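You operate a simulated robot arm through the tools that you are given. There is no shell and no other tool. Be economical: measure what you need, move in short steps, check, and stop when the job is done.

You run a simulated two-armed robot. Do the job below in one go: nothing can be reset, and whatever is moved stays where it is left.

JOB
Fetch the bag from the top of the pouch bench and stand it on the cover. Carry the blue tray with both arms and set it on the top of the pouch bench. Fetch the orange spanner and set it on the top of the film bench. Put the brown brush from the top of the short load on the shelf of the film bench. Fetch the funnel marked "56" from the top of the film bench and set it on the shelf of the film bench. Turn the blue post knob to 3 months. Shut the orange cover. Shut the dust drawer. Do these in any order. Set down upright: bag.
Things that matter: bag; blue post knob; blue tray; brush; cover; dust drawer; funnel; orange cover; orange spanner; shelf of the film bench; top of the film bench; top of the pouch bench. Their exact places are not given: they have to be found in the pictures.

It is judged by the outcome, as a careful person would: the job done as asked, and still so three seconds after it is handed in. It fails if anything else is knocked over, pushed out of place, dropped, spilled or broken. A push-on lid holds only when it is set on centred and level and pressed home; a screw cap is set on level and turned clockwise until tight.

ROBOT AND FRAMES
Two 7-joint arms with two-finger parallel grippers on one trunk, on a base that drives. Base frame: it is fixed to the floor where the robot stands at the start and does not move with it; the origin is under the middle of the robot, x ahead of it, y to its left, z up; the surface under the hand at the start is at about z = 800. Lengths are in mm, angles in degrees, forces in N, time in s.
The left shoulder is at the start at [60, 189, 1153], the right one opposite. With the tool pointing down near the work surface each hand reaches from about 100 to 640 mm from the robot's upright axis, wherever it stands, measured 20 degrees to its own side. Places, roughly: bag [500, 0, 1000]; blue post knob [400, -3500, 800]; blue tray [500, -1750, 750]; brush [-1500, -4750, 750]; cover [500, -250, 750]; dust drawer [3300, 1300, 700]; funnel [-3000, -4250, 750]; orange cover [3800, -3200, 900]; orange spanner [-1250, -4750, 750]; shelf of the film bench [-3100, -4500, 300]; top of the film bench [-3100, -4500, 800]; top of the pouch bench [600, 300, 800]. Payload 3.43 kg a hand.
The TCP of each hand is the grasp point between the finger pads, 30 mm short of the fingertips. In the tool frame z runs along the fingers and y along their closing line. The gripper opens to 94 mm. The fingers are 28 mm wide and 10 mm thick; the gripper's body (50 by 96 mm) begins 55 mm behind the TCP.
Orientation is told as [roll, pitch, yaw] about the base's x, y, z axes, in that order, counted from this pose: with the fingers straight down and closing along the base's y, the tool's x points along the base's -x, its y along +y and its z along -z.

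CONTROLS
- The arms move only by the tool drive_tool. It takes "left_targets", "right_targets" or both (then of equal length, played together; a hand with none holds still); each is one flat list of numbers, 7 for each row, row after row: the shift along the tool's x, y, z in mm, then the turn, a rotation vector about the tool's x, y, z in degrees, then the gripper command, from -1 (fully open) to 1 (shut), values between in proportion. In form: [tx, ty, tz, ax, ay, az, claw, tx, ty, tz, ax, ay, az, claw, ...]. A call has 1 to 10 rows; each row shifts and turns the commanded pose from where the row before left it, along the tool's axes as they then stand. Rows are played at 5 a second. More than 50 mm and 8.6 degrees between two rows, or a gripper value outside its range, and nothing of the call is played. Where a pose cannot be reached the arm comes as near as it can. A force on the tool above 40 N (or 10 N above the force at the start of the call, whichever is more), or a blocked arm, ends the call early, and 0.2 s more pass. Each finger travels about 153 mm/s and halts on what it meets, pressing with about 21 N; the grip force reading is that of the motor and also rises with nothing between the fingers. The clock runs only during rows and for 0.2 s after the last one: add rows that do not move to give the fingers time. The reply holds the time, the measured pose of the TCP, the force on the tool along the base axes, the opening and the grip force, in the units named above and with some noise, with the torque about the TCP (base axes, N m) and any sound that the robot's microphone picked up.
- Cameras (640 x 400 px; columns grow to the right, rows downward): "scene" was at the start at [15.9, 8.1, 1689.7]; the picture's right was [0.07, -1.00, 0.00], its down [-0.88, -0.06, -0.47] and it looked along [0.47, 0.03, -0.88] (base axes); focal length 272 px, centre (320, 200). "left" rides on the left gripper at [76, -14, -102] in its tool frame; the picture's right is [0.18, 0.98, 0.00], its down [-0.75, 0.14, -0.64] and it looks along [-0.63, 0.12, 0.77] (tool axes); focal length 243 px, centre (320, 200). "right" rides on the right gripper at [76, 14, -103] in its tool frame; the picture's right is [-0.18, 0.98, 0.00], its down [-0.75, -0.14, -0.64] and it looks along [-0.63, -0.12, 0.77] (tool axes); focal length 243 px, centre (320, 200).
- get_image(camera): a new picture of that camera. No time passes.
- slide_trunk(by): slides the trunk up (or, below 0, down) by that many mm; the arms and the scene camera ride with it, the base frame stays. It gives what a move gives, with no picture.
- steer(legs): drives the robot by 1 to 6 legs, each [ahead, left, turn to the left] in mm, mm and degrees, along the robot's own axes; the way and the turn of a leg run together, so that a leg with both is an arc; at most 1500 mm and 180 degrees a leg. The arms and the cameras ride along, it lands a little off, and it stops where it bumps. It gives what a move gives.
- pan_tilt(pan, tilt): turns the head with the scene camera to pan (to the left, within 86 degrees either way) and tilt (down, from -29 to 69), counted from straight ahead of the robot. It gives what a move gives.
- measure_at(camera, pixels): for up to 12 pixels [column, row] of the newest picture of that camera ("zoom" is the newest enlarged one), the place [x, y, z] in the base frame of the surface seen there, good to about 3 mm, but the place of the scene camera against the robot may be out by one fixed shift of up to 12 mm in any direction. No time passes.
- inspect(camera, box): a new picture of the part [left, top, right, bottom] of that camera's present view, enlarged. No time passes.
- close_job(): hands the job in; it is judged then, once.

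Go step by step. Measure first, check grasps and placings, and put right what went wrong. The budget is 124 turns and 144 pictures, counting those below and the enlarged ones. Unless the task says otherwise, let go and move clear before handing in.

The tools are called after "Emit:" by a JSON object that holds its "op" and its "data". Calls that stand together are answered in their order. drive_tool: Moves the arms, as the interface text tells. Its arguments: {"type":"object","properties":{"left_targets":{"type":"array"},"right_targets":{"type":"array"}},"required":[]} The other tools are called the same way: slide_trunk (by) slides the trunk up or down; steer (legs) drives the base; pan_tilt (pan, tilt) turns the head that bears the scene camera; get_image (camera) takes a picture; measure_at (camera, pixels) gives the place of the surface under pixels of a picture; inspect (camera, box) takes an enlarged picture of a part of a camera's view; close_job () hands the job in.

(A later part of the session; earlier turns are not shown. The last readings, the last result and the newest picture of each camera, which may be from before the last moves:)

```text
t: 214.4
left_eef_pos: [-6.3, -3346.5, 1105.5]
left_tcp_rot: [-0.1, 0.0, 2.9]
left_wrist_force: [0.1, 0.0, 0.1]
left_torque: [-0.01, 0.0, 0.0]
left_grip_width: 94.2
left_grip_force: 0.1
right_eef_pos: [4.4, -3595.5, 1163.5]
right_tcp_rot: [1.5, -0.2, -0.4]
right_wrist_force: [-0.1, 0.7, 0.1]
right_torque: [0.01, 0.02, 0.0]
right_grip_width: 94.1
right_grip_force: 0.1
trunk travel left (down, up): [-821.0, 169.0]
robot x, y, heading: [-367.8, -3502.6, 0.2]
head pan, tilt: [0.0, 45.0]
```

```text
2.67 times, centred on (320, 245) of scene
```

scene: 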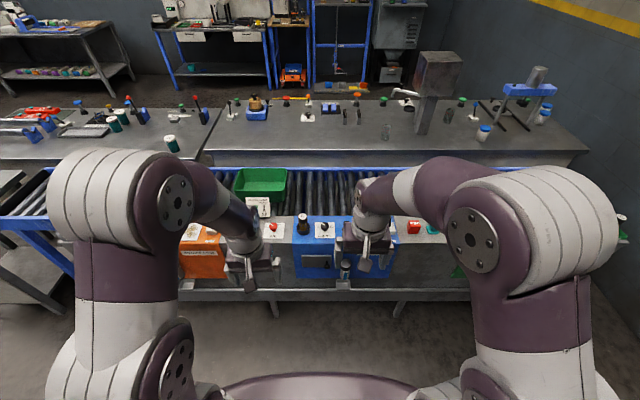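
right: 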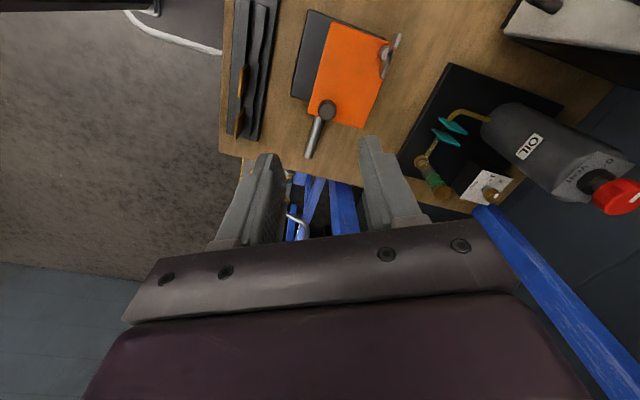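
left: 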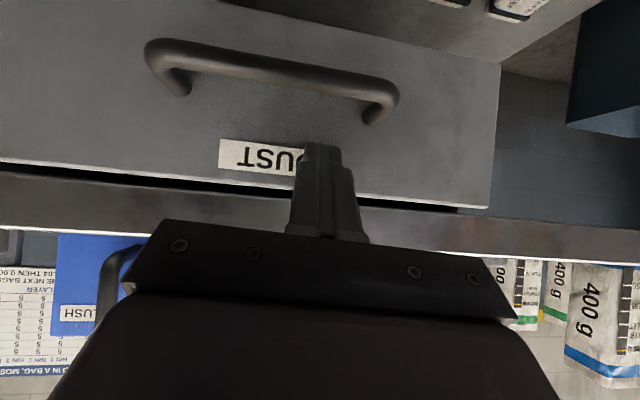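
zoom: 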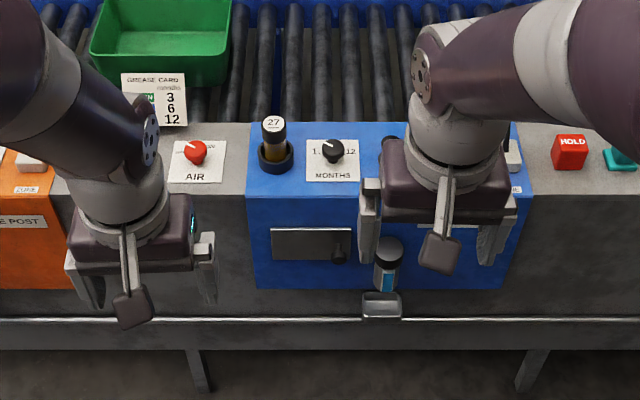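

Emit:
{"op": "inspect", "data": {"camera": "scene", "box": [300, 205, 350, 245]}}

Emit:
{"op": "measure_at", "data": {"camera": "zoom", "pixels": [[320, 245], [320, 300], [225, 190], [420, 190], [90, 250], [90, 130]]}}

```text
10.00 times, centred on (325, 225) of scene
```

zoom: 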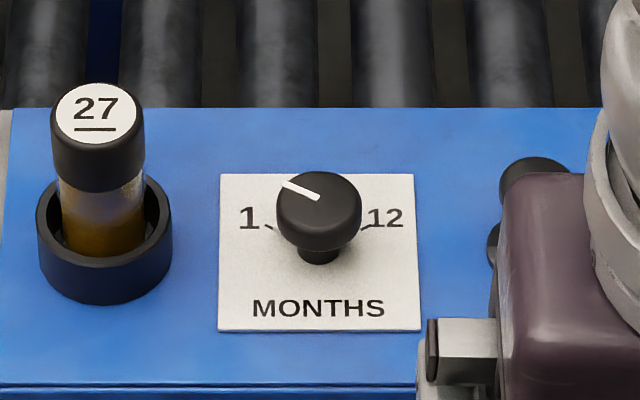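

```text
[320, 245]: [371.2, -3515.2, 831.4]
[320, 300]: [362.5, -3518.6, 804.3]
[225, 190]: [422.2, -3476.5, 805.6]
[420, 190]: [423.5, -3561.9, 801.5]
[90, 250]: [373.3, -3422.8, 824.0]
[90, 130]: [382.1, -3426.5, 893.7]
```

The MONTHS knob (x≈385, y≈−3517, top z≈835) points upper-left; 3 and 6 are hidden behind it. I drive in and look from above with the right hand camera.

Emit:
{"op": "steer", "data": {"legs": [[300, 90, 0]]}}

Emit:
{"op": "get_image", "data": {"camera": "right"}}

```text
t: 216.6
left_eef_pos: [295.3, -3259.0, 1104.8]
left_tcp_rot: [0.1, 0.0, 2.6]
left_wrist_force: [-0.4, -0.4, 0.8]
left_torque: [-0.05, 0.0, -0.04]
left_grip_width: 94.1
left_grip_force: 0.1
right_eef_pos: [304.5, -3508.0, 1163.8]
right_tcp_rot: [1.5, -0.2, -0.7]
right_wrist_force: [-0.6, 0.3, -0.6]
right_torque: [0.01, 0.01, -0.03]
right_grip_width: 94.3
right_grip_force: 0.1
trunk travel left (down, up): [-821.0, 169.0]
robot x, y, heading: [-61.3, -3414.5, -0.2]
head pan, tilt: [0.0, 45.0]
```

```text
63 pictures are left
```

right: 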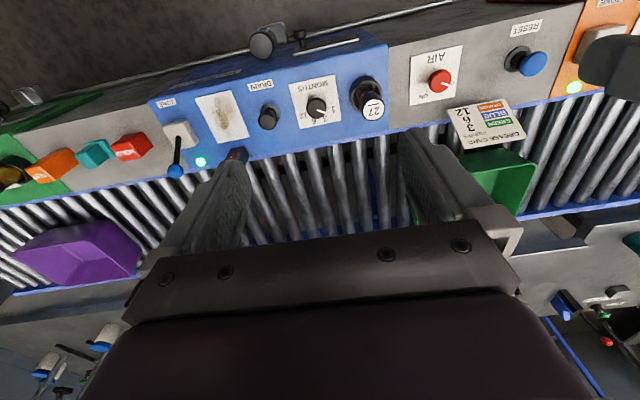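

Emit:
{"op": "inspect", "data": {"camera": "right", "box": [285, 75, 345, 130]}}

Emit:
{"op": "measure_at", "data": {"camera": "zoom", "pixels": [[335, 320], [335, 345], [320, 300]]}}

```text
7.27 times, centred on (315, 102) of right
```

zoom: 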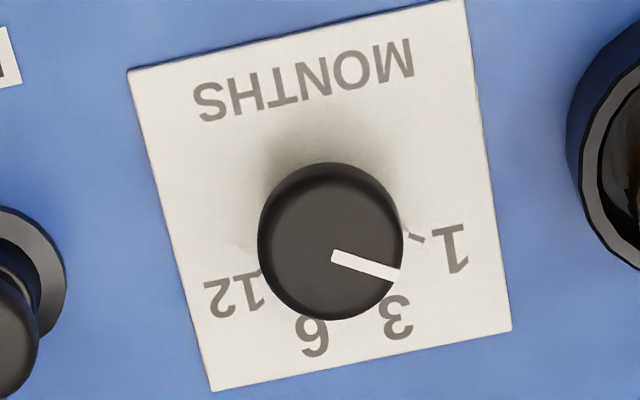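

```text
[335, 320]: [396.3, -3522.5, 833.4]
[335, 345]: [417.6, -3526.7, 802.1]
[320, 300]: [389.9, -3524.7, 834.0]
```

The pointer now stands at 1 (≈60° left of forward); 3 is ≈20° left, so 40° clockwise. I measure the knob centre and neighbours.

Emit:
{"op": "measure_at", "data": {"camera": "zoom", "pixels": [[330, 238], [262, 240], [400, 240], [330, 170], [330, 312], [20, 300], [590, 180], [330, 256], [397, 272]]}}

```text
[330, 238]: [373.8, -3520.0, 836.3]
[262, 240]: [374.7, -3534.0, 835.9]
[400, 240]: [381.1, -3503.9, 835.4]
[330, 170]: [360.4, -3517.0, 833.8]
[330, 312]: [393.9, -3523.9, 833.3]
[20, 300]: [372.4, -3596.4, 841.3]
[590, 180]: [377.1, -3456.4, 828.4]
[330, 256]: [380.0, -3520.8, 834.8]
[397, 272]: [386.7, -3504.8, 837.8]
```

Centre (377, −3519.5), Ø≈32. I move the right hand over and down to z≈890.

Emit:
{"op": "drive_tool", "data": {"right_targets": [-36, -6, 0, 1.5, 0, 0, -0.2, -36, -6, 0, 0, 0, 0.5, -0.2, 0, 0, 46, 0, 0, 0, -0.2, 0, 0, 46, 0, 0, 0, -0.2, 0, 0, 46, 0, 0, 0, -0.2, 0, 0, 46, 0, 0, 0, -0.2, 0, 0, 46, 0, 0, 0, -0.2, 0, 0, 42, 0, 0, 0, -0.2, 0, 0, 0, 0, 0, 0, -0.2]}}

Emit:
{"op": "get_image", "data": {"camera": "right"}}

```text
t: 218.6
left_eef_pos: [295.2, -3259.9, 1106.9]
left_tcp_rot: [0.0, 0.0, 2.6]
left_wrist_force: [0.2, -0.5, -0.1]
left_torque: [-0.02, -0.01, 0.04]
left_grip_width: 94.0
left_grip_force: 0.0
right_eef_pos: [377.3, -3518.3, 892.0]
right_tcp_rot: [0.0, -0.2, -1.3]
right_wrist_force: [-0.3, 0.0, -0.2]
right_torque: [0.0, -0.06, -0.02]
right_grip_width: 56.4
right_grip_force: 0.1
trunk travel left (down, up): [-821.0, 169.0]
robot x, y, heading: [-63.4, -3412.2, 0.0]
head pan, tilt: [0.0, 45.0]
```

```text
61 pictures are left
```

right: 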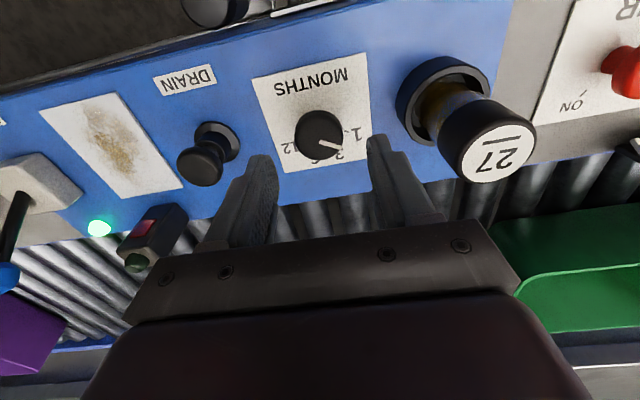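

Aligned. I descend, close, and turn 40° clockwise.

Emit:
{"op": "drive_tool", "data": {"right_targets": [0, -1, 27, 0, 0, 0, -0.2, 0, 0, 26, 0, 0, 0, -0.2, 0, 0, 0, 0, 0, 0, 1, 0, 0, 0, 0, 0, 0, 1, 0, 0, 0, 0, 0, 8, 1, 0, 0, 0, 0, 0, 8, 1, 0, 0, 0, 0, 0, 8, 1, 0, 0, 0, 0, 0, 8, 1, 0, 0, 0, 0, 0, 8, 1, 0, 0, 0, 0, 0, 0, 1]}}

Emit:
{"op": "drive_tool", "data": {"right_targets": [0, 0, 0, 0, 0, 0, -0.2, 0, 0, 0, 0, 0, 0, -0.2, 0, 0, -30, 0, 0, 0, -0.2, 0, 0, -45, 0, 0, 0, -0.2, 0, 0, -45, 0, 0, 0, -0.2, 0, 0, 0, 0, 0, -8, -0.2, 0, 0, 0, 0, 0, -8, -0.2, 0, 0, 0, 0, 0, -8, -0.2, 0, 0, 0, 0, 0, -8, -0.2, 60, 0, 0, 0, 0, -8, -0.2]}}

Emit:
{"op": "get_image", "data": {"camera": "right"}}

```text
t: 220.8
left_eef_pos: [294.9, -3258.8, 1105.3]
left_tcp_rot: [0.0, 0.0, 2.6]
left_wrist_force: [-0.3, 0.3, -0.3]
left_torque: [0.01, 0.0, 0.01]
left_grip_width: 94.3
left_grip_force: 0.1
right_eef_pos: [379.4, -3519.7, 838.8]
right_tcp_rot: [0.2, -0.2, -41.3]
right_wrist_force: [3.3, 7.9, 15.3]
right_torque: [0.45, 0.95, 0.01]
right_grip_width: 35.7
right_grip_force: 45.6
trunk travel left (down, up): [-821.0, 169.0]
robot x, y, heading: [-62.6, -3409.7, -0.2]
head pan, tilt: [0.0, 45.0]
```

```text
refused: row 10 steps farther than a row can; nothing moved
```

```text
60 pictures are left
```

right: 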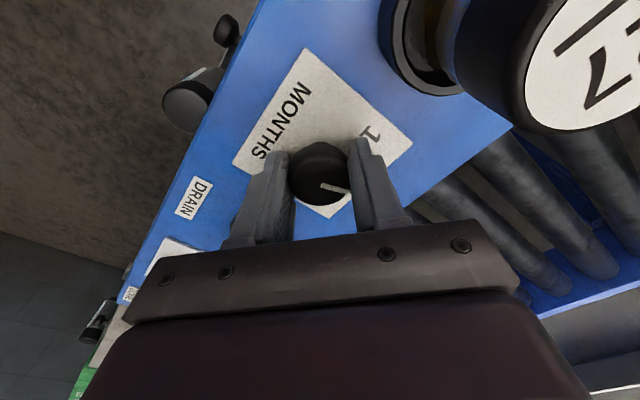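

Emit:
{"op": "drive_tool", "data": {"right_targets": [0, 0, 0, 0, 0, 0, -0.2, 0, 0, 0, 0, 0, 0, -0.2, 0, 0, -30, 0, 0, 0, -0.2, 0, 0, -45, 0, 0, 0, -0.2, 0, 0, -45, 0, 0, 0, -0.2, 0, 0, 0, 0, 0, -8, -0.2, 0, 0, 0, 0, 0, -8, -0.2, 0, 0, 0, 0, 0, -8, -0.2, 0, 0, 0, 0, 0, -8, -0.2, 40, 0, 0, 0, 0, -8, -0.2]}}

Emit:
{"op": "get_image", "data": {"camera": "right"}}

```text
t: 223.0
left_eef_pos: [294.9, -3257.9, 1106.1]
left_tcp_rot: [0.0, -0.1, 2.6]
left_wrist_force: [-0.1, 0.8, 0.5]
left_torque: [0.0, -0.03, -0.02]
left_grip_width: 94.0
left_grip_force: 0.0
right_eef_pos: [337.5, -3514.7, 957.5]
right_tcp_rot: [0.1, -0.3, -1.1]
right_wrist_force: [-0.2, -0.1, -0.3]
right_torque: [0.04, -0.04, -0.07]
right_grip_width: 56.6
right_grip_force: 0.1
trunk travel left (down, up): [-821.0, 169.0]
robot x, y, heading: [-64.2, -3412.4, -0.2]
head pan, tilt: [0.0, 45.0]
```

```text
59 pictures are left
```

right: 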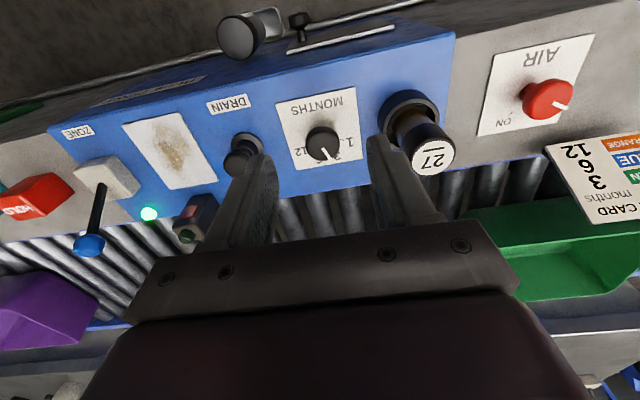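

Emit:
{"op": "inspect", "data": {"camera": "right", "box": [270, 90, 370, 175]}}

Emit:
{"op": "measure_at", "data": {"camera": "zoom", "pixels": [[330, 225], [365, 320], [338, 270], [360, 315], [395, 290], [280, 260]]}}

```text
4.71 times, centred on (320, 132) of right
```

zoom: 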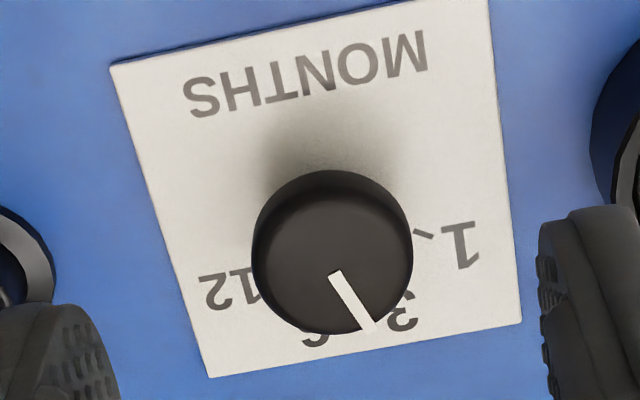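

```text
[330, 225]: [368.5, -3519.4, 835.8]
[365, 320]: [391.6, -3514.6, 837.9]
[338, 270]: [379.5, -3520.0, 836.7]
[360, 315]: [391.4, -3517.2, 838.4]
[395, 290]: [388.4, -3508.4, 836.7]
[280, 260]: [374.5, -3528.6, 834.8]
```

Pointer looks ~20° left of forward. I verify the label bearing of "3" from the axis.

Emit:
{"op": "measure_at", "data": {"camera": "zoom", "pixels": [[462, 245], [424, 236], [404, 322], [228, 290], [317, 340], [112, 65], [488, 5], [520, 322], [210, 375]]}}

```text
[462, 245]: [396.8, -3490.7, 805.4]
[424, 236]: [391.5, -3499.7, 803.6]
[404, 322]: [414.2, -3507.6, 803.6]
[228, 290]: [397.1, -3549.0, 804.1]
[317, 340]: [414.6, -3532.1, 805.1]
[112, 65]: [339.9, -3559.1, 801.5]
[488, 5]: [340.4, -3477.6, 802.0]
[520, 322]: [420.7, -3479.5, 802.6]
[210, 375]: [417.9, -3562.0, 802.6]
```

The pointer is at 3 (≈19° vs label 18.5°). Next the short load: I back off, turn right 90°, and look.

Emit:
{"op": "drive_tool", "data": {"right_targets": [0, 0, -45, 0, 0, 0, -1, 0, 0, -45, 0, 0, 0, -1, 0, 0, -45, 0, 0, 0, -1]}}

Emit:
{"op": "steer", "data": {"legs": [[-500, 0, 0], [0, 0, -90]]}}

Emit:
{"op": "pan_tilt", "data": {"pan": -30, "tilt": 25}}

Emit:
{"op": "get_image", "data": {"camera": "scene"}}

```text
t: 223.8
left_eef_pos: [296.1, -3258.9, 1104.6]
left_tcp_rot: [0.0, 0.1, 2.6]
left_wrist_force: [0.0, -0.1, -0.1]
left_torque: [-0.01, -0.01, -0.03]
left_grip_width: 93.9
left_grip_force: 0.0
right_eef_pos: [339.3, -3517.2, 1093.4]
right_tcp_rot: [0.0, -0.3, -1.2]
right_wrist_force: [0.5, 0.1, -0.1]
right_torque: [-0.01, -0.01, -0.01]
right_grip_width: 94.1
right_grip_force: 0.1
trunk travel left (down, up): [-821.0, 169.0]
robot x, y, heading: [-59.1, -3413.6, -0.0]
head pan, tilt: [0.0, 45.0]
```

```text
t: 230.6
left_eef_pos: [-422.3, -3773.6, 1106.2]
left_tcp_rot: [0.0, 0.0, -89.0]
left_wrist_force: [-0.2, -0.2, 0.4]
left_torque: [-0.01, 0.02, 0.03]
left_grip_width: 94.3
left_grip_force: 0.1
right_eef_pos: [-683.0, -3809.5, 1093.2]
right_tcp_rot: [0.0, -0.2, -92.8]
right_wrist_force: [0.3, -0.3, -0.7]
right_torque: [0.01, -0.01, -0.01]
right_grip_width: 94.1
right_grip_force: 0.0
trunk travel left (down, up): [-821.0, 169.0]
robot x, y, heading: [-566.9, -3404.5, -91.7]
head pan, tilt: [0.0, 45.0]
```

```text
t: 231.5
left_eef_pos: [-424.5, -3774.2, 1105.4]
left_tcp_rot: [0.0, 0.0, -89.0]
left_wrist_force: [0.1, 0.5, -0.2]
left_torque: [0.0, -0.02, 0.02]
left_grip_width: 94.0
left_grip_force: 0.1
right_eef_pos: [-682.0, -3810.6, 1092.1]
right_tcp_rot: [0.1, -0.3, -92.8]
right_wrist_force: [0.6, 0.4, -0.2]
right_torque: [-0.03, 0.0, -0.03]
right_grip_width: 93.6
right_grip_force: 0.1
trunk travel left (down, up): [-821.0, 169.0]
robot x, y, heading: [-568.2, -3408.7, -91.8]
head pan, tilt: [-30.0, 25.0]
```

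```text
57 pictures are left
```

scene: 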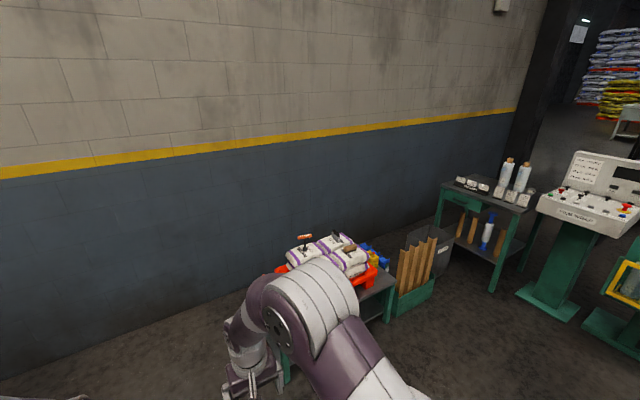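

Emit:
{"op": "measure_at", "data": {"camera": "scene", "pixels": [[305, 242], [340, 240], [348, 248], [390, 285], [375, 262], [415, 300], [485, 195], [500, 240], [440, 260], [530, 310], [460, 240]]}}

Emit:
{"op": "inspect", "data": {"camera": "scene", "box": [270, 215, 420, 315]}}

Emit:
{"op": "inspect", "data": {"camera": "scene", "box": [400, 140, 560, 300]}}

```text
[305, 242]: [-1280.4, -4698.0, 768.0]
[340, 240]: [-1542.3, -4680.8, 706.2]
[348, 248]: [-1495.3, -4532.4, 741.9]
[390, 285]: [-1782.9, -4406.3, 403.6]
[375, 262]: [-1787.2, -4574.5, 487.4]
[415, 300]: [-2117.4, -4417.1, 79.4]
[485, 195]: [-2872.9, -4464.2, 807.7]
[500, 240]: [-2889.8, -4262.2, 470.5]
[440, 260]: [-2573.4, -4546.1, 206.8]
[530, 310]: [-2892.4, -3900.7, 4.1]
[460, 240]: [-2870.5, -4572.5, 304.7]
```

```text
4.00 times, centred on (345, 265) of scene
```

zoom: 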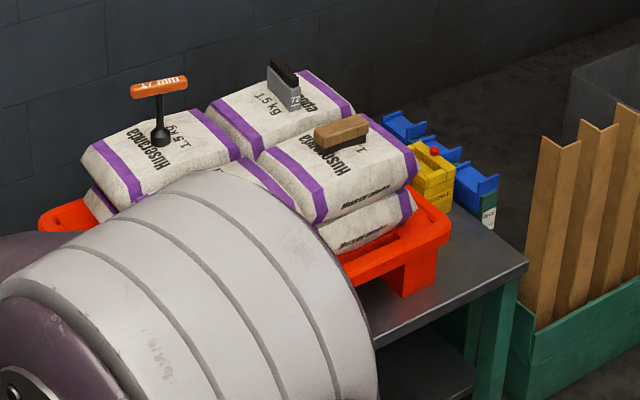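

```text
2.50 times, centred on (480, 220) of scene
```

zoom: 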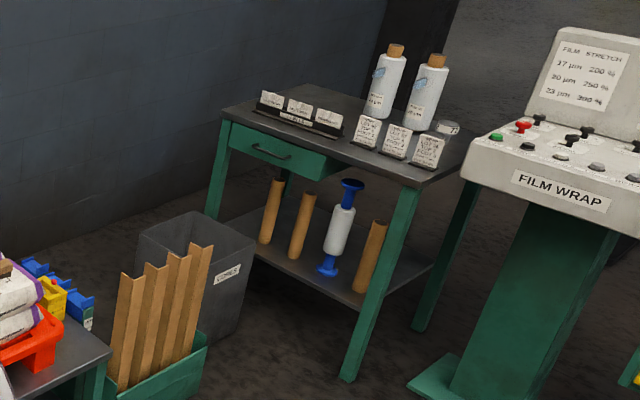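

Spanner = the orange T-handle at (−1280,−4698,768); brush = the brown block at (−1495,−4532,742). I approach facing the short load and look again.

Emit:
{"op": "steer", "data": {"legs": [[450, 0, 1.8], [0, -830, 0], [150, 0, 0]]}}

Emit:
{"op": "pan_tilt", "data": {"pan": 0, "tilt": 50}}

Emit:
{"op": "get_image", "data": {"camera": "scene"}}

Emit:
{"op": "inspect", "data": {"camera": "scene", "box": [230, 110, 410, 250]}}

```text
t: 239.2
left_eef_pos: [-1226.8, -4378.5, 1105.4]
left_tcp_rot: [-0.1, -0.1, -87.2]
left_wrist_force: [0.4, -0.5, 0.3]
left_torque: [0.0, 0.01, -0.02]
left_grip_width: 93.9
left_grip_force: 0.0
right_eef_pos: [-1485.5, -4422.2, 1093.6]
right_tcp_rot: [0.0, -0.3, -91.0]
right_wrist_force: [0.0, 0.4, -0.1]
right_torque: [-0.03, -0.01, 0.0]
right_grip_width: 93.8
right_grip_force: 0.1
trunk travel left (down, up): [-821.0, 169.0]
robot x, y, heading: [-1380.7, -4022.8, -89.7]
head pan, tilt: [-30.0, 25.0]
```

```text
t: 240.2
left_eef_pos: [-1226.9, -4379.8, 1105.2]
left_tcp_rot: [0.0, -0.1, -87.2]
left_wrist_force: [0.2, 0.3, 0.8]
left_torque: [-0.02, 0.01, 0.0]
left_grip_width: 94.2
left_grip_force: 0.0
right_eef_pos: [-1485.3, -4423.2, 1093.2]
right_tcp_rot: [0.0, -0.2, -91.0]
right_wrist_force: [-0.3, 0.3, -0.3]
right_torque: [-0.01, 0.0, 0.01]
right_grip_width: 93.9
right_grip_force: 0.1
trunk travel left (down, up): [-821.0, 169.0]
robot x, y, heading: [-1381.4, -4020.4, -89.8]
head pan, tilt: [0.0, 50.0]
```

```text
54 pictures are left
```

scene: 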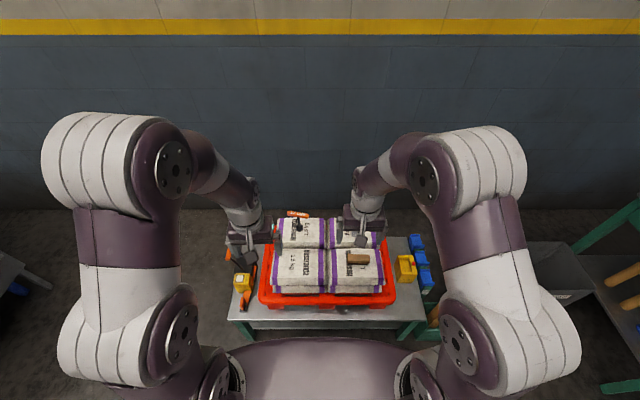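

```text
2.86 times, centred on (320, 180) of scene
```

zoom: 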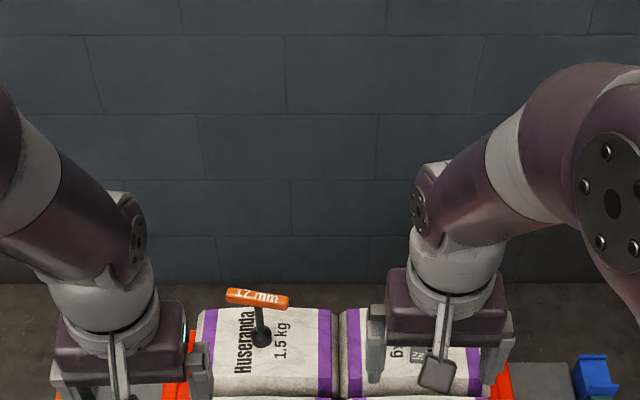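

Emit:
{"op": "steer", "data": {"legs": [[110, 0, 0]]}}

Emit:
{"op": "drive_tool", "data": {"left_targets": [-40, -20, 0, 0, 0, 0, -1, -40, -20, 0, 0, 0, 0, -1]}}

Emit:
{"op": "get_image", "data": {"camera": "left"}}

Emit:
{"op": "get_image", "data": {"camera": "right"}}

```text
t: 241.3
left_eef_pos: [-1226.6, -4488.3, 1106.4]
left_tcp_rot: [0.0, 0.0, -87.1]
left_wrist_force: [-0.8, -0.4, 0.3]
left_torque: [0.0, 0.02, -0.04]
left_grip_width: 94.2
left_grip_force: 0.2
right_eef_pos: [-1482.8, -4533.0, 1092.7]
right_tcp_rot: [0.0, -0.2, -90.8]
right_wrist_force: [-0.2, -0.6, 0.0]
right_torque: [0.0, 0.01, 0.01]
right_grip_width: 94.1
right_grip_force: 0.0
trunk travel left (down, up): [-821.0, 169.0]
robot x, y, heading: [-1381.5, -4129.1, -89.7]
head pan, tilt: [0.0, 50.0]
```

```text
t: 241.9
left_eef_pos: [-1263.9, -4571.8, 1103.2]
left_tcp_rot: [0.0, 0.1, -86.9]
left_wrist_force: [0.3, -0.1, 0.5]
left_torque: [0.03, -0.03, 0.03]
left_grip_width: 94.3
left_grip_force: 0.1
right_eef_pos: [-1484.5, -4535.0, 1093.1]
right_tcp_rot: [0.2, -0.1, -90.7]
right_wrist_force: [0.7, 0.5, 0.6]
right_torque: [0.05, -0.01, -0.03]
right_grip_width: 93.9
right_grip_force: 0.2
trunk travel left (down, up): [-821.0, 169.0]
robot x, y, heading: [-1383.4, -4128.0, -89.5]
head pan, tilt: [0.0, 50.0]
```

```text
52 pictures are left
```

left: 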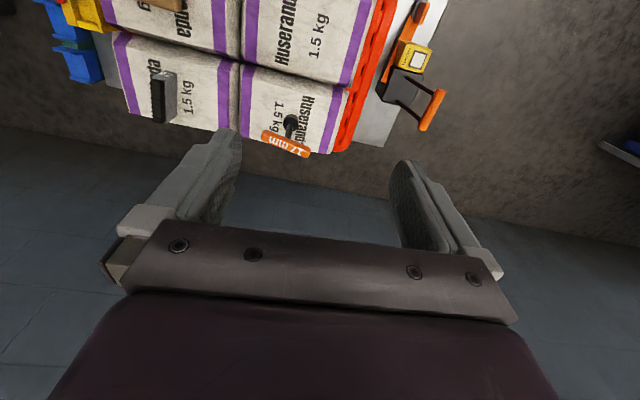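

```text
51 pictures are left
```

right: 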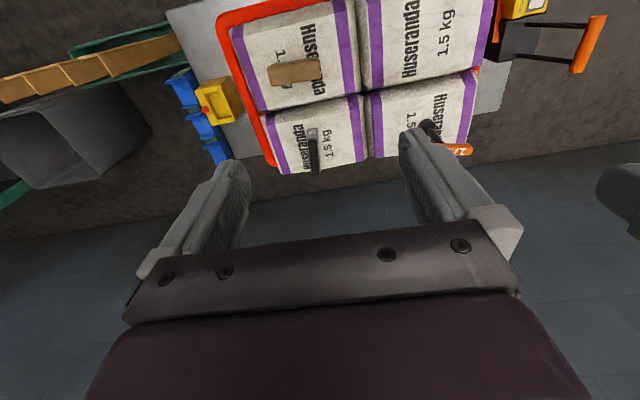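

Emit:
{"op": "measure_at", "data": {"camera": "left", "pixels": [[266, 136], [308, 152], [287, 144], [290, 122], [283, 120], [295, 100]]}}

Emit:
{"op": "measure_at", "data": {"camera": "right", "pixels": [[271, 70], [316, 62], [319, 78], [273, 84], [293, 72], [295, 88], [260, 100]]}}

Emit:
{"op": "inspect", "data": {"camera": "left", "box": [240, 90, 340, 170]}}

Emit:
{"op": "inspect", "data": {"camera": "right", "box": [240, 40, 340, 120]}}

```text
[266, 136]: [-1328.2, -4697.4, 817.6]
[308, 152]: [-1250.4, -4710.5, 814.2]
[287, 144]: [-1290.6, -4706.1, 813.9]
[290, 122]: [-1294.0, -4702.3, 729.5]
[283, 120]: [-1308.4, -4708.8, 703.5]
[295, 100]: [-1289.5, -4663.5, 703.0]
```

```text
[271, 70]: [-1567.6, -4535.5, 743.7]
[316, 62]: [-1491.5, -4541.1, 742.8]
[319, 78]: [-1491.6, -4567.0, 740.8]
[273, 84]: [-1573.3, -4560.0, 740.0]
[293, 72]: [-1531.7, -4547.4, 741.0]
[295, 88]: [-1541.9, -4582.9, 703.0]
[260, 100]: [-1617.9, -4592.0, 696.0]
```

```text
5.00 times, centred on (290, 130) of left
```

zoom: 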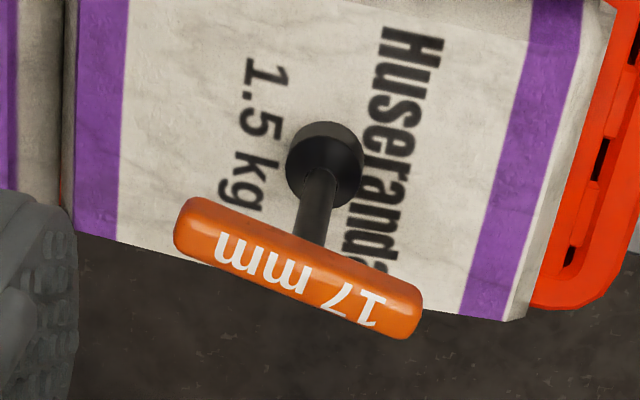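

```text
5.00 times, centred on (290, 80) of right
```

zoom: 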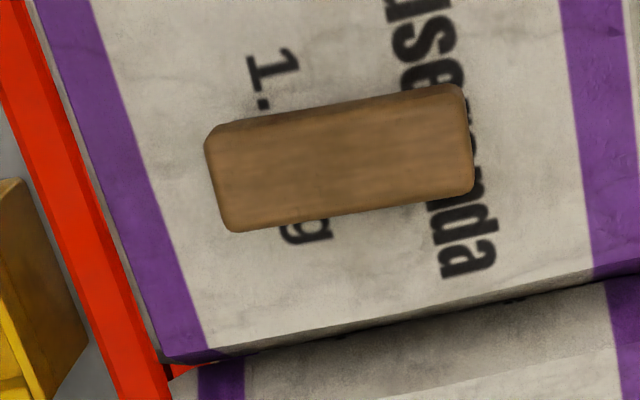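

Spanner handle runs (−1328,−4697)→(−1250,−4710), top z 817; brush block centre (−1531,−4551), top 742. I go 30 mm nearer and bring both hands above them.

Emit:
{"op": "steer", "data": {"legs": [[30, 0, 0]]}}

Emit:
{"op": "drive_tool", "data": {"left_targets": [-26, -7, 38, 0, 0, 0, -0.2, -26, -7, 38, 0, 0, 0, -0.2, -26, -7, 38, 0, 0, 0, -0.2, -26, -7, 38, 0, 0, 0, -0.2, 0, 0, 0, 0, 0, -8.55, -0.2, 0, 0, 0, 0, 0, -8.55, -0.2, 0, 0, 0, 0, 0, -8.55, -0.2, 0, 0, 0, 0, 0, -8.55, -0.2, 0, 0, 0, 0, 0, -8.55, -0.2, 0, 0, 0, 0, 0, -8.55, -0.2], "right_targets": [3.5, -12, 40, 0, 0, 0, -0.2, 3.5, -12, 40, 0, 0, 0, -0.2, 3.5, -12, 40, 0, 0, 0, -0.2, 3.5, -12, 40, 0, 0, 0, -0.2, 0, 0, 0, 0, 0, 8.5, -0.2, 0, 0, 0, 0, 0, 8.5, -0.2, 0, 0, 0, 0, 0, 8.5, -0.2, 0, 0, 0, 0, 0, 8.5, -0.2, 0, 0, 0, 0, 0, 8.5, -0.2, 0, 0, 0, 0, 0, 8.5, -0.2]}}

Emit:
{"op": "drive_tool", "data": {"left_targets": [0, 0, 0, 0, 0, -8.55, -0.2, 0, 0, 0, 0, 0, -8.55, -0.2, 0, 0, 0, 0, 0, -8.55, -0.2, 0, 0, 0, 0, 0, 0, -0.2, 0, 0, 0, 0, 0, 0, -0.2, 0, 0, 0, 0, 0, 0, -0.2], "right_targets": [0, 0, 0, 0, 0, 8.5, -0.2, 0, 0, 0, 0, 0, 8.5, -0.2, 0, 0, 0, 0, 0, 8.5, -0.2, 0, 0, 0, 0, 0, 8.5, -0.2, 0, 0, 0, 0, 0, 8.5, -0.2, 0, 0, 0, 0, 0, 0, -0.2]}}

Emit:
{"op": "get_image", "data": {"camera": "left"}}

Emit:
{"op": "get_image", "data": {"camera": "right"}}

```text
t: 242.8
left_eef_pos: [-1261.4, -4595.2, 1107.3]
left_tcp_rot: [0.0, -0.3, -87.1]
left_wrist_force: [0.6, 0.2, 0.6]
left_torque: [-0.06, -0.01, 0.02]
left_grip_width: 94.1
left_grip_force: 0.0
right_eef_pos: [-1484.1, -4559.6, 1096.5]
right_tcp_rot: [0.1, -0.4, -90.8]
right_wrist_force: [-0.5, 0.6, -0.7]
right_torque: [-0.04, -0.01, 0.0]
right_grip_width: 94.1
right_grip_force: 0.1
trunk travel left (down, up): [-821.0, 169.0]
robot x, y, heading: [-1379.7, -4163.1, -89.8]
head pan, tilt: [0.0, 50.0]
```

```text
t: 245.0
left_eef_pos: [-1284.4, -4704.8, 952.7]
left_tcp_rot: [-0.1, 0.0, -35.6]
left_wrist_force: [0.9, 0.6, 0.6]
left_torque: [0.0, 0.0, -0.02]
left_grip_width: 56.3
left_grip_force: 0.0
right_eef_pos: [-1531.0, -4548.5, 932.9]
right_tcp_rot: [0.2, -0.1, -142.0]
right_wrist_force: [-0.4, -0.1, 0.5]
right_torque: [0.01, 0.01, 0.01]
right_grip_width: 56.3
right_grip_force: 0.1
trunk travel left (down, up): [-821.0, 169.0]
robot x, y, heading: [-1384.4, -4157.6, -89.7]
head pan, tilt: [0.0, 50.0]
```

```text
t: 246.4
left_eef_pos: [-1283.0, -4705.5, 951.4]
left_tcp_rot: [0.1, 0.1, -10.1]
left_wrist_force: [-0.1, 0.0, 0.0]
left_torque: [0.01, 0.02, 0.02]
left_grip_width: 56.6
left_grip_force: 0.0
right_eef_pos: [-1531.0, -4549.7, 933.9]
right_tcp_rot: [0.2, 0.0, 175.5]
right_wrist_force: [-0.1, -0.4, 0.6]
right_torque: [0.01, 0.01, -0.02]
right_grip_width: 56.6
right_grip_force: 0.0
trunk travel left (down, up): [-821.0, 169.0]
robot x, y, heading: [-1379.3, -4157.8, -90.0]
head pan, tilt: [0.0, 50.0]
```

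```text
48 pictures are left
```

left: 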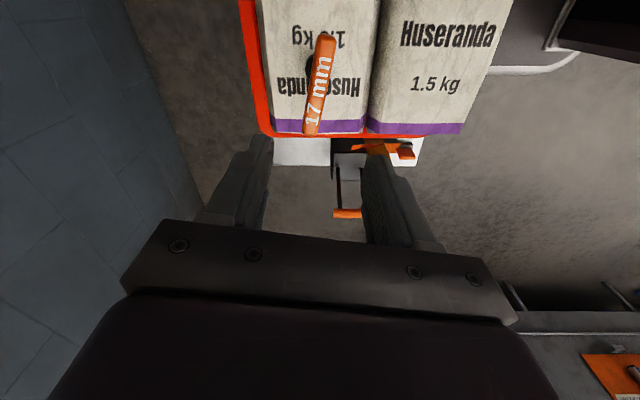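

```text
47 pictures are left
```

right: 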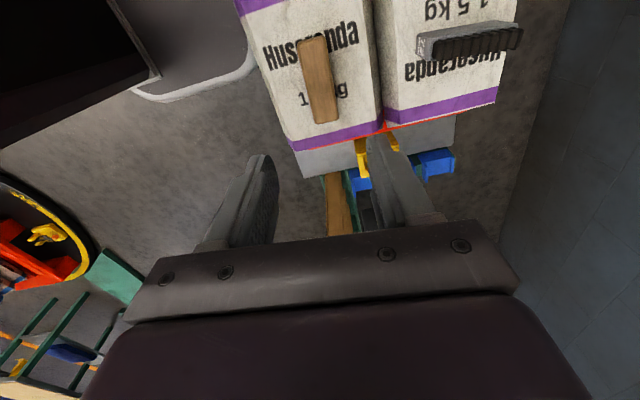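

Emit:
{"op": "measure_at", "data": {"camera": "left", "pixels": [[326, 38], [318, 80], [312, 130], [308, 100], [329, 100]]}}

Emit:
{"op": "measure_at", "data": {"camera": "right", "pixels": [[314, 40], [319, 80], [325, 120], [308, 80], [332, 80]]}}

```text
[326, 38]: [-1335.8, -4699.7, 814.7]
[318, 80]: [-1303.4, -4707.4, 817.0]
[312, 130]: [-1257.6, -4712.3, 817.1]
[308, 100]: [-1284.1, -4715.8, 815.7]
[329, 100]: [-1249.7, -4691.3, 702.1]
```

```text
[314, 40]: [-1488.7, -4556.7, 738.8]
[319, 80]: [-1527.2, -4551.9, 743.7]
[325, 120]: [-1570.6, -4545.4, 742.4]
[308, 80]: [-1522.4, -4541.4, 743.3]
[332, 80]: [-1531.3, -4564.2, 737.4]
```

Centres confirmed: spanner (−1296,−4706), brush (−1530,−4551). I descend both and close.

Emit:
{"op": "drive_tool", "data": {"left_targets": [11.7, -2.6, 30, 0, 0, 0, -0.2, 0, 0, 45, 0, 0, 0, -0.2, 0, 0, 40, 0, 0, 0, -0.2, 0, 0, 30, 0, 0, 0, -0.2, 0, 0, 0, 0, 0, 0, -0.2, 0, 0, 0, 0, 0, 0, 1, 0, 0, 0, 0, 0, 0, 1, 0, 0, 0, 0, 0, 0, 1], "right_targets": [0, 0, 45, 0, 0, 0, -0.2, 0, 0, 45, 0, 0, 0, -0.2, 0, 0, 45, 0, 0, 0, -0.2, 0, 0, 45, 0, 0, 0, -0.2, 0, 0, 15, 0, 0, 0, -0.2, 0, 0, 0, 0, 0, 0, 1, 0, 0, 0, 0, 0, 0, 1, 0, 0, 0, 0, 0, 0, 1]}}

Emit:
{"op": "drive_tool", "data": {"left_targets": [0, 0, -20, 0, 0, 0, 1, 0, 0, -40, 0, 0, 0, 1, 0, 0, -40, 0, 0, 0, 1, 0, 0, -40, 0, 0, 0, 1], "right_targets": [0, 0, -20, 0, 0, 0, 1, 0, 0, -40, 0, 0, 0, 1, 0, 0, -40, 0, 0, 0, 1, 0, 0, -40, 0, 0, 0, 1]}}

Emit:
{"op": "get_image", "data": {"camera": "left"}}

Emit:
{"op": "get_image", "data": {"camera": "right"}}

```text
t: 248.2
left_eef_pos: [-1294.7, -4708.7, 808.0]
left_tcp_rot: [0.0, 0.0, -10.1]
left_wrist_force: [-1.4, -0.2, 0.9]
left_torque: [0.04, 0.03, 0.0]
left_grip_width: 22.3
left_grip_force: 20.5
right_eef_pos: [-1532.4, -4550.2, 737.1]
right_tcp_rot: [0.0, -0.1, 175.8]
right_wrist_force: [0.1, 0.2, -0.3]
right_torque: [-0.01, 0.01, 0.02]
right_grip_width: 36.1
right_grip_force: 20.6
trunk travel left (down, up): [-821.0, 169.0]
robot x, y, heading: [-1380.1, -4159.3, -89.9]
head pan, tilt: [0.0, 50.0]
```

```text
t: 249.2
left_eef_pos: [-1296.8, -4705.6, 947.6]
left_tcp_rot: [-0.1, 0.0, -10.2]
left_wrist_force: [-0.4, 0.0, -1.9]
left_torque: [-0.01, 0.06, 0.01]
left_grip_width: 22.2
left_grip_force: 20.5
right_eef_pos: [-1529.9, -4548.0, 879.1]
right_tcp_rot: [0.2, 0.0, 175.7]
right_wrist_force: [0.5, 0.2, -1.7]
right_torque: [0.0, 0.02, -0.01]
right_grip_width: 35.8
right_grip_force: 20.8
trunk travel left (down, up): [-821.0, 169.0]
robot x, y, heading: [-1380.0, -4159.3, -89.8]
head pan, tilt: [0.0, 50.0]
```

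```text
46 pictures are left
```

left: 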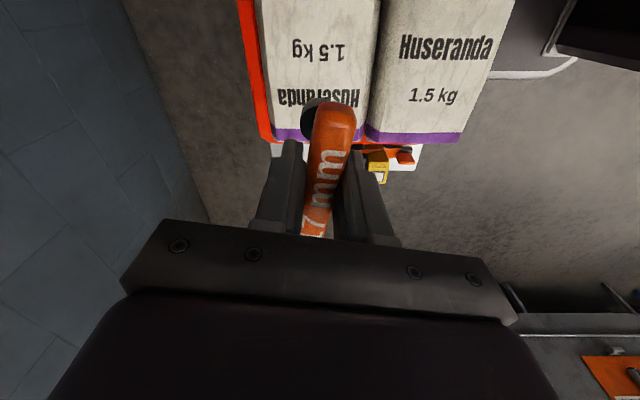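

```text
45 pictures are left
```

right: 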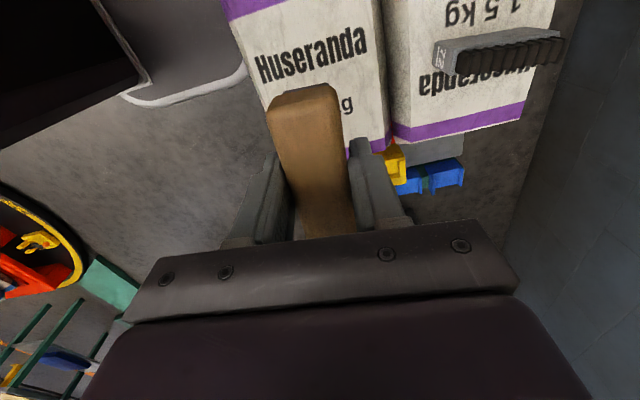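

Both held (brush bottom 34 mm and spanner foot 105 mm below the TCPs). I back off and survey the film bench.

Emit:
{"op": "steer", "data": {"legs": [[-520, 0, 0]]}}

Emit:
{"op": "pan_tilt", "data": {"pan": -72, "tilt": 25}}

Emit:
{"op": "get_image", "data": {"camera": "scene"}}

Emit:
{"op": "measure_at", "data": {"camera": "scene", "pixels": [[320, 200], [280, 250], [240, 250]]}}

```text
t: 252.2
left_eef_pos: [-1302.0, -4180.7, 946.7]
left_tcp_rot: [0.0, 0.0, -10.8]
left_wrist_force: [0.0, -0.6, -1.7]
left_torque: [0.05, -0.02, -0.01]
left_grip_width: 22.3
left_grip_force: 21.7
right_eef_pos: [-1533.1, -4021.7, 878.8]
right_tcp_rot: [0.0, -0.1, 175.1]
right_wrist_force: [0.0, -1.0, -1.5]
right_torque: [-0.06, 0.0, 0.01]
right_grip_width: 35.7
right_grip_force: 21.2
trunk travel left (down, up): [-821.0, 169.0]
robot x, y, heading: [-1378.8, -3632.9, -90.6]
head pan, tilt: [0.0, 50.0]
```

```text
t: 253.7
left_eef_pos: [-1301.7, -4180.2, 946.2]
left_tcp_rot: [-0.1, 0.0, -10.7]
left_wrist_force: [0.6, 0.1, -1.9]
left_torque: [-0.02, -0.01, 0.03]
left_grip_width: 22.4
left_grip_force: 20.7
right_eef_pos: [-1532.7, -4020.0, 878.0]
right_tcp_rot: [0.1, 0.0, 175.0]
right_wrist_force: [0.4, -0.6, -1.1]
right_torque: [-0.02, 0.04, 0.02]
right_grip_width: 36.1
right_grip_force: 20.8
trunk travel left (down, up): [-821.0, 169.0]
robot x, y, heading: [-1380.0, -3630.5, -90.2]
head pan, tilt: [-72.0, 25.0]
```

```text
44 pictures are left
```

scene: 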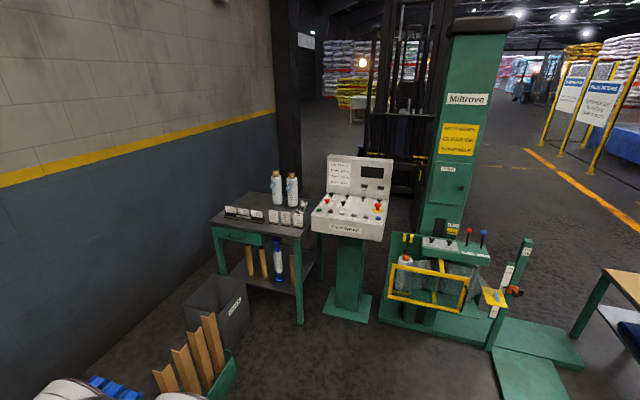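

```text
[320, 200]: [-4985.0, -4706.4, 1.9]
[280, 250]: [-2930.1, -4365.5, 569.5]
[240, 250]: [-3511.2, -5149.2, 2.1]
```

Emit:
{"op": "inspect", "data": {"camera": "scene", "box": [190, 160, 350, 290]}}

Emit:
{"op": "measure_at", "data": {"camera": "scene", "pixels": [[212, 226], [300, 236], [322, 207], [300, 320], [222, 270], [245, 320], [215, 345], [230, 370], [235, 305], [325, 312], [368, 320], [250, 285]]}}

```text
3.08 times, centred on (270, 225) of scene
```

zoom: 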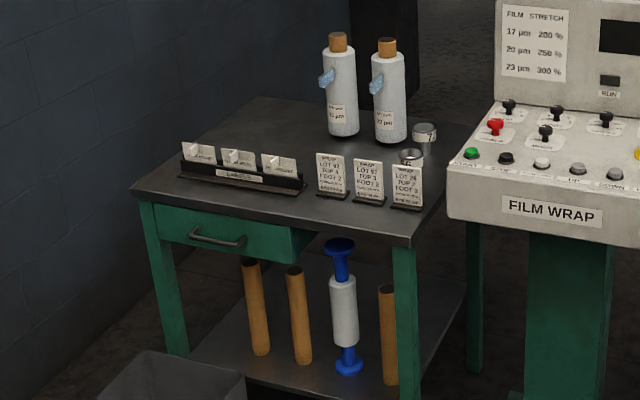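

```text
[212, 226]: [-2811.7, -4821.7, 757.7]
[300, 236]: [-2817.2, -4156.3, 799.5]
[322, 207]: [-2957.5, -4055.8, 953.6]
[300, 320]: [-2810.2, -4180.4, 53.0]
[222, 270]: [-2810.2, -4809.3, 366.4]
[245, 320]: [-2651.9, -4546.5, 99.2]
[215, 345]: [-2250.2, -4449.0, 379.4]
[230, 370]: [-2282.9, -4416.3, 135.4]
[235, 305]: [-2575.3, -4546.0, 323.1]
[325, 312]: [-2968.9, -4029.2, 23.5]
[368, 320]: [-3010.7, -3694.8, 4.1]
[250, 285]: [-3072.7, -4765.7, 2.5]
```

The film bench front is x≈−2812 (y −4830…−4150), facing +x; a bin and box stand at y<−4420. I turn to face −x and approach at y≈−4080.

Emit:
{"op": "steer", "data": {"legs": [[0, 0, -90], [900, 440, 0]]}}

Emit:
{"op": "pan_tilt", "data": {"pan": 5, "tilt": 48}}

Emit:
{"op": "get_image", "data": {"camera": "scene"}}

```text
t: 262.8
left_eef_pos: [-2826.6, -4104.7, 939.9]
left_tcp_rot: [1.6, 0.0, -103.0]
left_wrist_force: [9.2, 0.3, 1.3]
left_torque: [-0.01, 0.19, -0.03]
left_grip_width: 22.1
left_grip_force: 21.4
right_eef_pos: [-2666.8, -3877.3, 879.8]
right_tcp_rot: [0.2, 0.1, 82.8]
right_wrist_force: [-0.2, -0.4, -1.7]
right_torque: [0.01, -0.04, -0.01]
right_grip_width: 36.1
right_grip_force: 20.5
trunk travel left (down, up): [-821.0, 169.0]
robot x, y, heading: [-2283.5, -4046.6, 177.1]
head pan, tilt: [-72.0, 25.0]
stopped in leg 2: the force on the tool passed its limit at 45 N (the readings are from after the stop); the commanded pose is now the measured one
```

```text
t: 264.3
left_eef_pos: [-2826.9, -4104.3, 941.3]
left_tcp_rot: [1.4, 0.0, -103.0]
left_wrist_force: [14.3, -0.4, -8.0]
left_torque: [0.02, -0.02, -0.02]
left_grip_width: 21.9
left_grip_force: 20.6
right_eef_pos: [-2667.2, -3878.3, 878.4]
right_tcp_rot: [0.1, -0.1, 82.8]
right_wrist_force: [0.1, 0.2, -1.2]
right_torque: [-0.01, 0.0, -0.01]
right_grip_width: 35.8
right_grip_force: 20.2
trunk travel left (down, up): [-821.0, 169.0]
robot x, y, heading: [-2286.6, -4045.0, 177.1]
head pan, tilt: [5.0, 48.0]
```

```text
42 pictures are left
```

scene: 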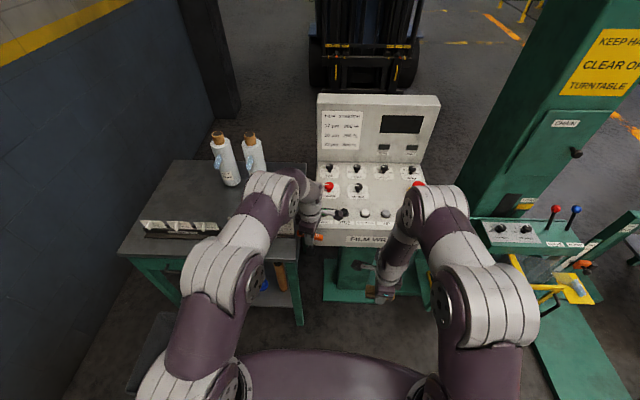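

The left hand touched the console front (x≈−2840). I back off, check the spanner, and straighten the heading.

Emit:
{"op": "steer", "data": {"legs": [[-130, 0, 2.5]]}}

Emit:
{"op": "get_image", "data": {"camera": "left"}}

Emit:
{"op": "pan_tilt", "data": {"pan": 25, "tilt": 45}}

Emit:
{"op": "get_image", "data": {"camera": "scene"}}

```text
t: 265.6
left_eef_pos: [-2694.7, -4130.1, 941.5]
left_tcp_rot: [1.5, 0.0, -100.5]
left_wrist_force: [-0.2, -0.5, -2.7]
left_torque: [-0.01, 0.02, 0.01]
left_grip_width: 22.1
left_grip_force: 21.1
right_eef_pos: [-2544.0, -3898.3, 877.9]
right_tcp_rot: [0.1, 0.0, 85.4]
right_wrist_force: [-0.3, -0.9, -1.2]
right_torque: [0.01, 0.01, 0.01]
right_grip_width: 35.9
right_grip_force: 21.2
trunk travel left (down, up): [-821.0, 169.0]
robot x, y, heading: [-2151.4, -4049.7, 179.7]
head pan, tilt: [5.0, 48.0]
```

```text
41 pictures are left
```

left: 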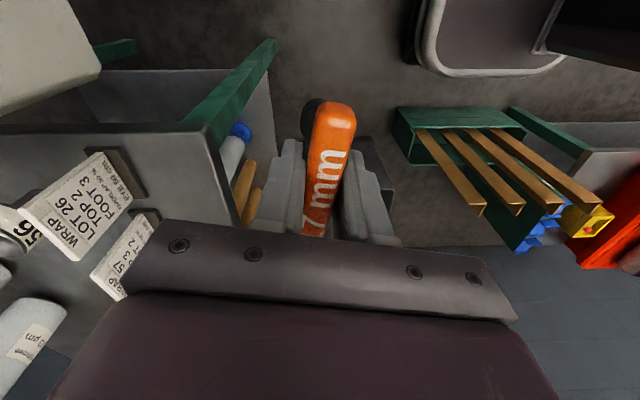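

```text
t: 266.4
left_eef_pos: [-2693.4, -4131.3, 941.8]
left_tcp_rot: [1.4, -0.2, -100.6]
left_wrist_force: [-0.3, 0.2, -2.8]
left_torque: [0.03, 0.02, -0.02]
left_grip_width: 21.8
left_grip_force: 21.0
right_eef_pos: [-2542.7, -3898.8, 877.6]
right_tcp_rot: [0.2, -0.1, 85.3]
right_wrist_force: [0.4, 0.6, 0.2]
right_torque: [-0.01, 0.03, 0.0]
right_grip_width: 35.7
right_grip_force: 20.9
trunk travel left (down, up): [-821.0, 169.0]
robot x, y, heading: [-2154.5, -4047.4, 180.0]
head pan, tilt: [25.0, 45.0]
```

```text
40 pictures are left
```

scene: 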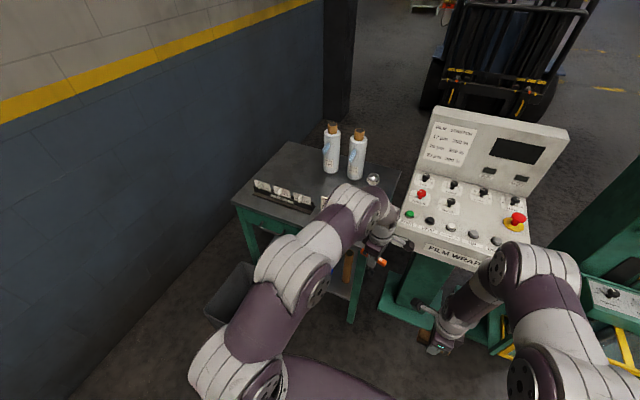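

The spanner is intact. I retract both hands, shift left a bit and take a clear look at the bench top.

Emit:
{"op": "drive_tool", "data": {"left_targets": [6, 32, -20, 0, 0, 0, 1, 6, 32, -20, 0, 0, 0, 1, 6, 32, -20, 0, 0, 0, 1, 6, 32, -20, 0, 0, 0, 1], "right_targets": [-1.6, -20, 0, 0, 0, 0, 1, -1.6, -20, 0, 0, 0, 0, 1, -1.6, -20, 0, 0, 0, 0, 1, -1.6, -20, 0, 0, 0, 0, 1]}}

Emit:
{"op": "steer", "data": {"legs": [[150, 60, 0]]}}

Emit:
{"op": "pan_tilt", "data": {"pan": 15, "tilt": 42}}

Emit:
{"op": "get_image", "data": {"camera": "scene"}}

Emit:
{"op": "inspect", "data": {"camera": "scene", "box": [160, 120, 340, 250]}}

```text
t: 267.4
left_eef_pos: [-2561.1, -4130.2, 1025.2]
left_tcp_rot: [1.3, 0.1, -100.5]
left_wrist_force: [0.4, 0.5, -2.5]
left_torque: [0.01, 0.01, -0.04]
left_grip_width: 22.3
left_grip_force: 21.4
right_eef_pos: [-2461.4, -3899.1, 878.8]
right_tcp_rot: [0.3, 0.1, 85.3]
right_wrist_force: [-0.4, -0.1, -0.9]
right_torque: [0.04, 0.03, -0.01]
right_grip_width: 36.0
right_grip_force: 21.4
trunk travel left (down, up): [-821.0, 169.0]
robot x, y, heading: [-2152.1, -4048.4, 179.9]
head pan, tilt: [25.0, 45.0]
```

```text
t: 268.8
left_eef_pos: [-2710.6, -4191.1, 1025.7]
left_tcp_rot: [1.3, 0.0, -100.3]
left_wrist_force: [-0.7, -0.9, -2.2]
left_torque: [-0.01, 0.01, -0.01]
left_grip_width: 22.1
left_grip_force: 20.8
right_eef_pos: [-2610.8, -3961.4, 876.6]
right_tcp_rot: [0.3, 0.0, 85.4]
right_wrist_force: [0.2, 0.0, -1.3]
right_torque: [0.03, -0.03, -0.01]
right_grip_width: 35.7
right_grip_force: 20.5
trunk travel left (down, up): [-821.0, 169.0]
robot x, y, heading: [-2302.8, -4112.2, 180.2]
head pan, tilt: [25.0, 45.0]
```

```text
t: 269.6
left_eef_pos: [-2712.4, -4191.9, 1024.3]
left_tcp_rot: [1.5, 0.0, -100.4]
left_wrist_force: [-0.1, 0.2, -1.7]
left_torque: [0.0, -0.01, 0.01]
left_grip_width: 22.3
left_grip_force: 21.2
right_eef_pos: [-2611.4, -3962.0, 876.2]
right_tcp_rot: [0.2, -0.1, 85.4]
right_wrist_force: [0.0, -0.5, 0.4]
right_torque: [-0.02, -0.04, -0.02]
right_grip_width: 35.9
right_grip_force: 21.0
trunk travel left (down, up): [-821.0, 169.0]
robot x, y, heading: [-2299.5, -4112.7, 179.8]
head pan, tilt: [15.0, 42.0]
```

```text
39 pictures are left
```

scene: 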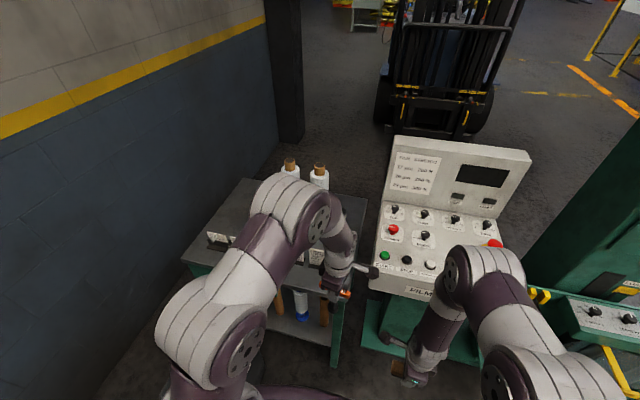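

```text
3.08 times, centred on (250, 185) of scene
```

zoom: 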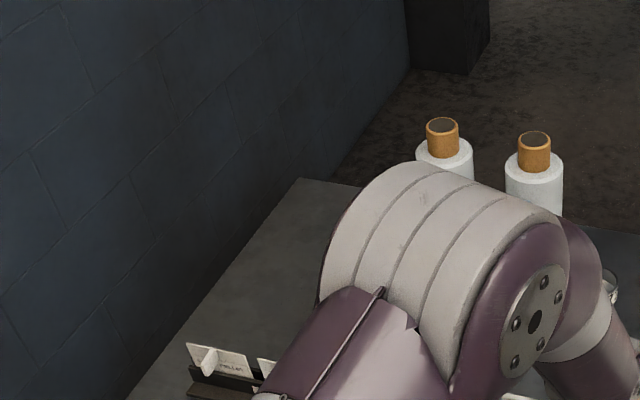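

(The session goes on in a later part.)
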